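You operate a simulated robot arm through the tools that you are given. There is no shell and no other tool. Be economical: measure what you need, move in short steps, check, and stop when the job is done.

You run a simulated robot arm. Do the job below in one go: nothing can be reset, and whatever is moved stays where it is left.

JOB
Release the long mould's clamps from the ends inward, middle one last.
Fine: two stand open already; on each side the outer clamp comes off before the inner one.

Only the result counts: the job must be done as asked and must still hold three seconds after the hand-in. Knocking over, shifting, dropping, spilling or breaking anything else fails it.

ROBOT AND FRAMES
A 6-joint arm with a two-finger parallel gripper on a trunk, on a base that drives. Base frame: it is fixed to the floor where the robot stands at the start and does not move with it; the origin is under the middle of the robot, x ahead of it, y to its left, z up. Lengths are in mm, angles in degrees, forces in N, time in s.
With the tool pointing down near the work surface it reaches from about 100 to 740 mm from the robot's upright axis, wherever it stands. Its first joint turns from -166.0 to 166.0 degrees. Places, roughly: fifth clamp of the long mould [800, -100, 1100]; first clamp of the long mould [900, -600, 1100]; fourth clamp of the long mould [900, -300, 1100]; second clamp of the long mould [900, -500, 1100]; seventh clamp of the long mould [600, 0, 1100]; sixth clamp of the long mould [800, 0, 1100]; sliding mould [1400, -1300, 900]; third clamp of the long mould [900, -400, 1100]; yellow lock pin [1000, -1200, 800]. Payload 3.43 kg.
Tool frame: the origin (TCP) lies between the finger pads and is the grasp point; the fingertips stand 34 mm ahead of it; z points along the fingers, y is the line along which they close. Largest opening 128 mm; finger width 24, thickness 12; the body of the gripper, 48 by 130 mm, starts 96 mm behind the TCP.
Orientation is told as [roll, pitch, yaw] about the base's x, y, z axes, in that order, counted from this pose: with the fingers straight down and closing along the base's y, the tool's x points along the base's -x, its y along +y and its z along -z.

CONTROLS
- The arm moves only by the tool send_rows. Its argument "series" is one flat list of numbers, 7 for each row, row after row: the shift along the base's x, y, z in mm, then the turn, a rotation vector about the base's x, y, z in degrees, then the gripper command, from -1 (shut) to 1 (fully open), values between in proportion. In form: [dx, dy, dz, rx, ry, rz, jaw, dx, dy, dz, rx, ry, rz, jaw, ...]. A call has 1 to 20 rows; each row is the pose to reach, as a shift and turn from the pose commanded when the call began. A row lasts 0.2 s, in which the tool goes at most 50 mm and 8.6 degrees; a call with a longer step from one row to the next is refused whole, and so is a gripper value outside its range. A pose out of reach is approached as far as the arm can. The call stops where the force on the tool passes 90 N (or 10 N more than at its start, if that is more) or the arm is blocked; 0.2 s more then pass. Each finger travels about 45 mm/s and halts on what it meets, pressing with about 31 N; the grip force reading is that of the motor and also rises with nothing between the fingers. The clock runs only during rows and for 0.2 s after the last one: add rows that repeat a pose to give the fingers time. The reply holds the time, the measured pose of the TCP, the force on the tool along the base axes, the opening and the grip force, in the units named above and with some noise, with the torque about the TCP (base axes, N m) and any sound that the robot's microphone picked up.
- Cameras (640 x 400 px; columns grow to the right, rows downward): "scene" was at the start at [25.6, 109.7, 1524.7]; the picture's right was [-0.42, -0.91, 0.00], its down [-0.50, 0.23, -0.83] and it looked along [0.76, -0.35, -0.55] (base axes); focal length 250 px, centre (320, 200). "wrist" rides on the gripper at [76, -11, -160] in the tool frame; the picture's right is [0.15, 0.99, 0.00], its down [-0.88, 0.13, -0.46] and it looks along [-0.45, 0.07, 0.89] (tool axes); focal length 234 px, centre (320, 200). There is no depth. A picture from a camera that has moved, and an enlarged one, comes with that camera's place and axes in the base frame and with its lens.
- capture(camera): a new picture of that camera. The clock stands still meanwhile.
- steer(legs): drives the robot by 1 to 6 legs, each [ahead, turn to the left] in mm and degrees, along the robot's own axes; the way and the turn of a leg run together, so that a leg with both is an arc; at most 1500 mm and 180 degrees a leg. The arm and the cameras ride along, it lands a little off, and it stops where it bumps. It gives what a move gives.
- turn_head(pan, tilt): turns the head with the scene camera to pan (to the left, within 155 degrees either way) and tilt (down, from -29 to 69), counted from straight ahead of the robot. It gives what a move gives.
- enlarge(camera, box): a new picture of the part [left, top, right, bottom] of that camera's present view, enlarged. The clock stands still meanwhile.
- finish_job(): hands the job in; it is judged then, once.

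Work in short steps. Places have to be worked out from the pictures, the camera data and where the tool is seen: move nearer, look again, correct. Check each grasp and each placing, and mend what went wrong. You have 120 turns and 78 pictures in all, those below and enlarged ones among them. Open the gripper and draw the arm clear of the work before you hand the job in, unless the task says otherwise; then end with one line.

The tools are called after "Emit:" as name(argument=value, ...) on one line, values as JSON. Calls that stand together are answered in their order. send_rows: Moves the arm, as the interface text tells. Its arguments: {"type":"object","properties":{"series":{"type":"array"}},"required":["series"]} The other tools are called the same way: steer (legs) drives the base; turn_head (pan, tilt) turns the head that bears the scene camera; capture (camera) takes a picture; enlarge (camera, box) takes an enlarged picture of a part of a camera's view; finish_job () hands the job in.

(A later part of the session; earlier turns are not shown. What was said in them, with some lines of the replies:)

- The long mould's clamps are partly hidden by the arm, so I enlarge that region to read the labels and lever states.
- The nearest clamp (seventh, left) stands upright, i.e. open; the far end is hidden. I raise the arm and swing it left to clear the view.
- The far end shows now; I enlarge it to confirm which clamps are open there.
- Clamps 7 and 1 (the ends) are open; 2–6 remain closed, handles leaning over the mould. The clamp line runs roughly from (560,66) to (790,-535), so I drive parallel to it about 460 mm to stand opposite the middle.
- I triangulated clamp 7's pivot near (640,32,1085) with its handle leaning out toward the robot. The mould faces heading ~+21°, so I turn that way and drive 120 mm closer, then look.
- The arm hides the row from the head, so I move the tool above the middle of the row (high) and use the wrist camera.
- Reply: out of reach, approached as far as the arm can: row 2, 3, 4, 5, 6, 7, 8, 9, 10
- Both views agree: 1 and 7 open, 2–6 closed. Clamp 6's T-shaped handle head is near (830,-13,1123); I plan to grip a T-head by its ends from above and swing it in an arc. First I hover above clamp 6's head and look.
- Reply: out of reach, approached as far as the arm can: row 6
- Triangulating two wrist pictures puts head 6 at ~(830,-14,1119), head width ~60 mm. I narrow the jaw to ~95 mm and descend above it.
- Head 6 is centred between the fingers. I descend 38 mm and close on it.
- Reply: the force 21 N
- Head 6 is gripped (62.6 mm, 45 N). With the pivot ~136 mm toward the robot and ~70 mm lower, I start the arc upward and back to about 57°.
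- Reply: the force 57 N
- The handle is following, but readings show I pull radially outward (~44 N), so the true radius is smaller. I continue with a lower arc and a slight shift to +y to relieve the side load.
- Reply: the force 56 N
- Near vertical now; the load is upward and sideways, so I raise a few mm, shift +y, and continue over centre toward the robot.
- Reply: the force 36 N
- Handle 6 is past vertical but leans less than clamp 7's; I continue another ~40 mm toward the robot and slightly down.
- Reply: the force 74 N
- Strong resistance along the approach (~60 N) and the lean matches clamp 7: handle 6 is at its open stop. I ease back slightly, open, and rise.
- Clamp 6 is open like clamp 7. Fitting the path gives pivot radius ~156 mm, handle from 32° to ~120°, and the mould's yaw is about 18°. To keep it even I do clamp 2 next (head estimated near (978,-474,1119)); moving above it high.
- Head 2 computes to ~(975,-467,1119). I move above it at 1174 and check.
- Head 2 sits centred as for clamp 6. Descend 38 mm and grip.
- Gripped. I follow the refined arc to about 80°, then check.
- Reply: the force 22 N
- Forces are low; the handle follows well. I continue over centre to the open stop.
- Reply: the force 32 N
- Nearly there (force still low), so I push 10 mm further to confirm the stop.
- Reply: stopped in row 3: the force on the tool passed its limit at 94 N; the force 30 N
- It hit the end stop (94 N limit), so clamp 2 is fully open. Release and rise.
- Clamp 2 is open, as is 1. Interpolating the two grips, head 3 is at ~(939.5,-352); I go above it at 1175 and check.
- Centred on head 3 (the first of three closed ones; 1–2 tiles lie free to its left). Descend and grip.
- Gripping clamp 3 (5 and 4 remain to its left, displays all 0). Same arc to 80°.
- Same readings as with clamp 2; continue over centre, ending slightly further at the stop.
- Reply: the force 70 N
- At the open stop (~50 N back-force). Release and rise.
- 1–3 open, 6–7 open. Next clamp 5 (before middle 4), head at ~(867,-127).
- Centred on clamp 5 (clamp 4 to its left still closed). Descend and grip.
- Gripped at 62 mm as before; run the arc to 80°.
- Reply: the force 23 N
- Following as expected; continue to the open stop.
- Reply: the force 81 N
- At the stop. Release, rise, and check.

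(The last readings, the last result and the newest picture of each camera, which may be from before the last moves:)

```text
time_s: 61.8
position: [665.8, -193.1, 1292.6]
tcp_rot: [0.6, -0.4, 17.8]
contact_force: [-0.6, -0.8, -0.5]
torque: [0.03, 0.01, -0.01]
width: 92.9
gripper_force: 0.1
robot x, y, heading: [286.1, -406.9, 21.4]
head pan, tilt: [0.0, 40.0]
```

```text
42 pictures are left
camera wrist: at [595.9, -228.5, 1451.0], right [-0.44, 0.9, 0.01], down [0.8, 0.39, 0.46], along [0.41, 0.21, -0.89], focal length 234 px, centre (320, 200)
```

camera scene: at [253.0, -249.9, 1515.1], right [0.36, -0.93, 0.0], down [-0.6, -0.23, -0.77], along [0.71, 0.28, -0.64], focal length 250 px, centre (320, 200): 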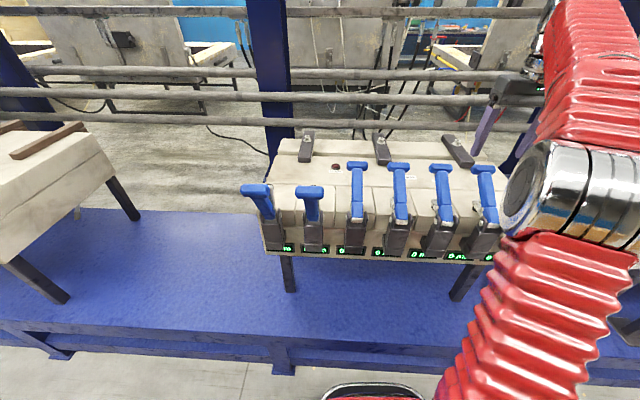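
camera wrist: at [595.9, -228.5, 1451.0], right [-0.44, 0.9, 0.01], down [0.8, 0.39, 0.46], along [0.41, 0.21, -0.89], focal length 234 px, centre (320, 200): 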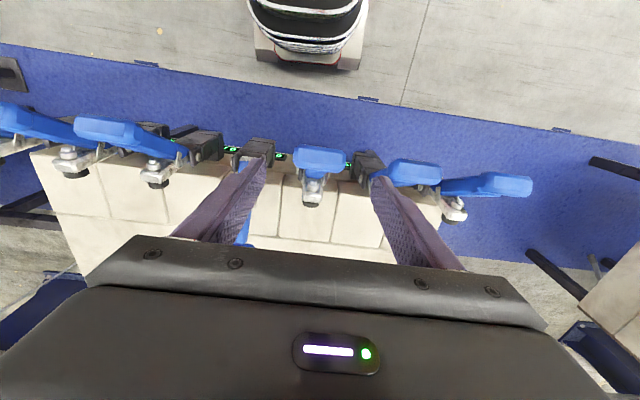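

Clamp 5 open; only the middle one (4) remains, head at ~(903,-239). Moving above it.

Emit:
send_rows(series=[36, -7, 0, 0, 0, 0, 0.48, 72, -14, 0, 0, 0, 0, 0.48, 110, -21, 0, 0, 0, 0, 0.48, 150, -29, -10, 0, 0, 0, 0.48, 185, -36, -30, 0, 0, 0, 0.48, 215, -42, -60, 0, 0, 0, 0.48, 230, -45, -90, 0, 0, 0, 0.48, 237.6, -46.2, -118.5, 0, 0, 0, 0.48])

Emit:
capture(camera="wrist")

```text
time_s: 63.6
position: [901.6, -237.1, 1174.1]
tcp_rot: [0.6, -0.5, 17.8]
contact_force: [-0.5, 0.4, -0.1]
torque: [0.01, -0.02, 0.01]
width: 94.8
gripper_force: 0.0
robot x, y, heading: [288.4, -405.6, 21.3]
head pan, tilt: [0.0, 40.0]
```

```text
41 pictures are left
camera wrist: at [831.5, -273.6, 1331.8], right [-0.44, 0.9, 0.01], down [0.8, 0.39, 0.46], along [0.41, 0.21, -0.89], focal length 234 px, centre (320, 200)
```

wrist: 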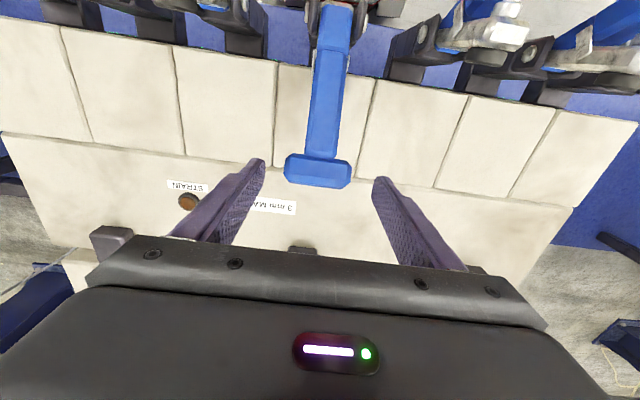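

Centred on the last closed handle. Descend and grip.

Emit:
send_rows(series=[0, 0, -20, 0, 0, 0, 0.48, 0, 0, -37, 0, 0, 0, 0.48, 0, 0, -37, 0, 0, 0, 0.2, 0, 0, -37, 0, 0, 0, -0.1, 0, 0, -37, 0, 0, 0, -0.4, 0, 0, -37, 0, 0, 0, -0.8, 0, 0, -37, 0, 0, 0, -0.8])

```text
time_s: 65.2
position: [903.3, -238.6, 1134.2]
tcp_rot: [0.5, -0.4, 17.8]
contact_force: [4.7, -8.9, -2.6]
torque: [-1.51, -0.7, 0.22]
width: 62.1
gripper_force: 45.3
robot x, y, heading: [289.9, -405.9, 21.2]
head pan, tilt: [0.0, 40.0]
```

Gripped; arc to 80°.

Emit:
send_rows(series=[-6, -2, 9.5, 0, 0, 0, -0.8, -12, -4.5, 17.8, 0, 0, 0, -0.8, -20.5, -7.5, 27.8, 0, 0, 0, -0.8, -30, -10.5, 37, 0, 0, 0, -0.8, -40.5, -14, 45, 0, 0, 0, -0.8, -51.4, -17, 52.5, 0, 0, 0, -0.8, -63, -21, 59, 0, 0, 0, -0.8, -75, -25, 64, 0, 0, 0, -0.8, -87, -29, 68.3, 0, 0, 0, -0.8, -100, -33, 71, 0, 0, 0, -0.8])

```text
time_s: 67.4
position: [803.3, -270.8, 1206.9]
tcp_rot: [0.6, -0.6, 17.8]
contact_force: [14.6, -10.9, 6.3]
torque: [-0.76, -2.1, 0.92]
width: 61.8
gripper_force: 45.1
robot x, y, heading: [287.2, -408.6, 21.1]
head pan, tilt: [0.0, 40.0]
```

Following; on to the open stop.

Emit:
send_rows(series=[-13, -4.5, 2, 0, 0, 0, -0.8, -26, -8.5, 2.5, 0, 0, 0, -0.8, -39, -13, 2, 0, 0, 0, -0.8, -51.5, -17, 0.5, 0, 0, 0, -0.8, -64, -21, -2.5, 0, 0, 0, -0.8, -76.5, -25, -7, 0, 0, 0, -0.8, -88, -29, -12, 0, 0, 0, -0.8, -98, -32, -17, 0, 0, 0, -0.8, -102, -33.5, -19, 0, 0, 0, -0.8, -105, -34.5, -21, 0, 0, 0, -0.8])

```text
time_s: 69.6
position: [702.7, -302.9, 1190.1]
tcp_rot: [0.4, -1.5, 17.8]
contact_force: [46.4, 11.5, 48.4]
torque: [-1.08, -1.18, 0.22]
width: 61.8
gripper_force: 45.3
robot x, y, heading: [285.5, -404.1, 21.4]
head pan, tilt: [0.0, 40.0]
```

At the stop. Release, rise well clear, and look from both cameras.

Emit:
send_rows(series=[5, 1.5, 0, 0, 0, 0, -0.3, 5, 1.5, 0, 0, 0, 0, 0.1, 5, 1.5, 0, 0, 0, 0, 0.4, 5, 1.5, 0, 0, 0, 0, 0.45, 5, 1.5, 30, 0, 0, 0, 0.45, 5, 1.5, 70, 0, 0, 0, 0.45, 5, 1.5, 105, 0, 0, 0, 0.45, 5, 1.5, 145, 0, 0, 0, 0.6, 5, 1.5, 170, 0, 0, 0, 1])

Emit:
capture(camera="wrist")

Emit:
enlarge(camera="scene", box=[225, 130, 545, 290])

```text
time_s: 71.6
position: [702.4, -305.0, 1357.4]
tcp_rot: [0.6, -0.5, 17.8]
contact_force: [-0.2, 0.8, 0.0]
torque: [-0.02, -0.01, 0.01]
width: 128.2
gripper_force: 0.1
robot x, y, heading: [287.8, -403.0, 21.4]
head pan, tilt: [0.0, 40.0]
```

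```text
40 pictures are left
camera wrist: at [631.8, -340.4, 1515.4], right [-0.44, 0.9, 0.01], down [0.8, 0.39, 0.46], along [0.41, 0.21, -0.89], focal length 234 px, centre (320, 200)
```

wrist: 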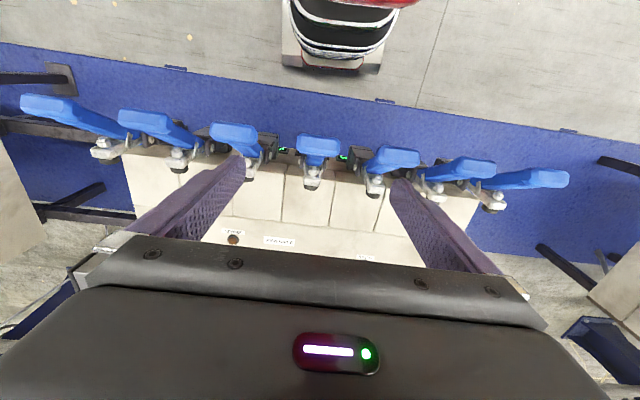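

```text
2.00 times, centred on (385, 210) of scene
camera zoom: at [253.4, -249.8, 1515.1], right [0.36, -0.93, 0.0], down [-0.6, -0.23, -0.77], along [0.71, 0.28, -0.64], focal length 500 px, centre (190, 180)
```

zoom: 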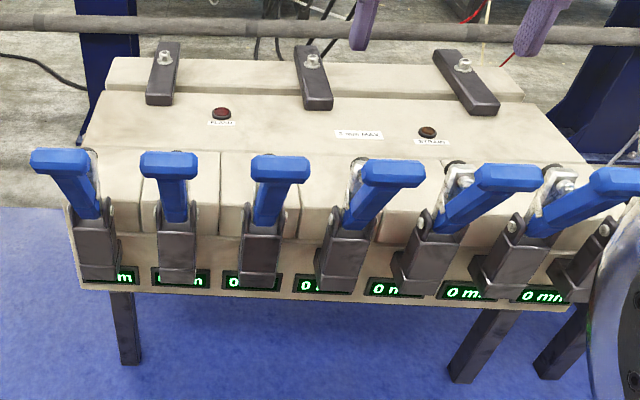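

All seven clamps stand open, the displays read 0 mm, and the gripper is open and well clear above the work. Handing in.

Emit:
finish_job()

```text
The job is handed in.
```

All seven clamps on the long mould are open: 1 and 7 already were, and I released 6, 2, 3, 5 and then the middle one (4) last.
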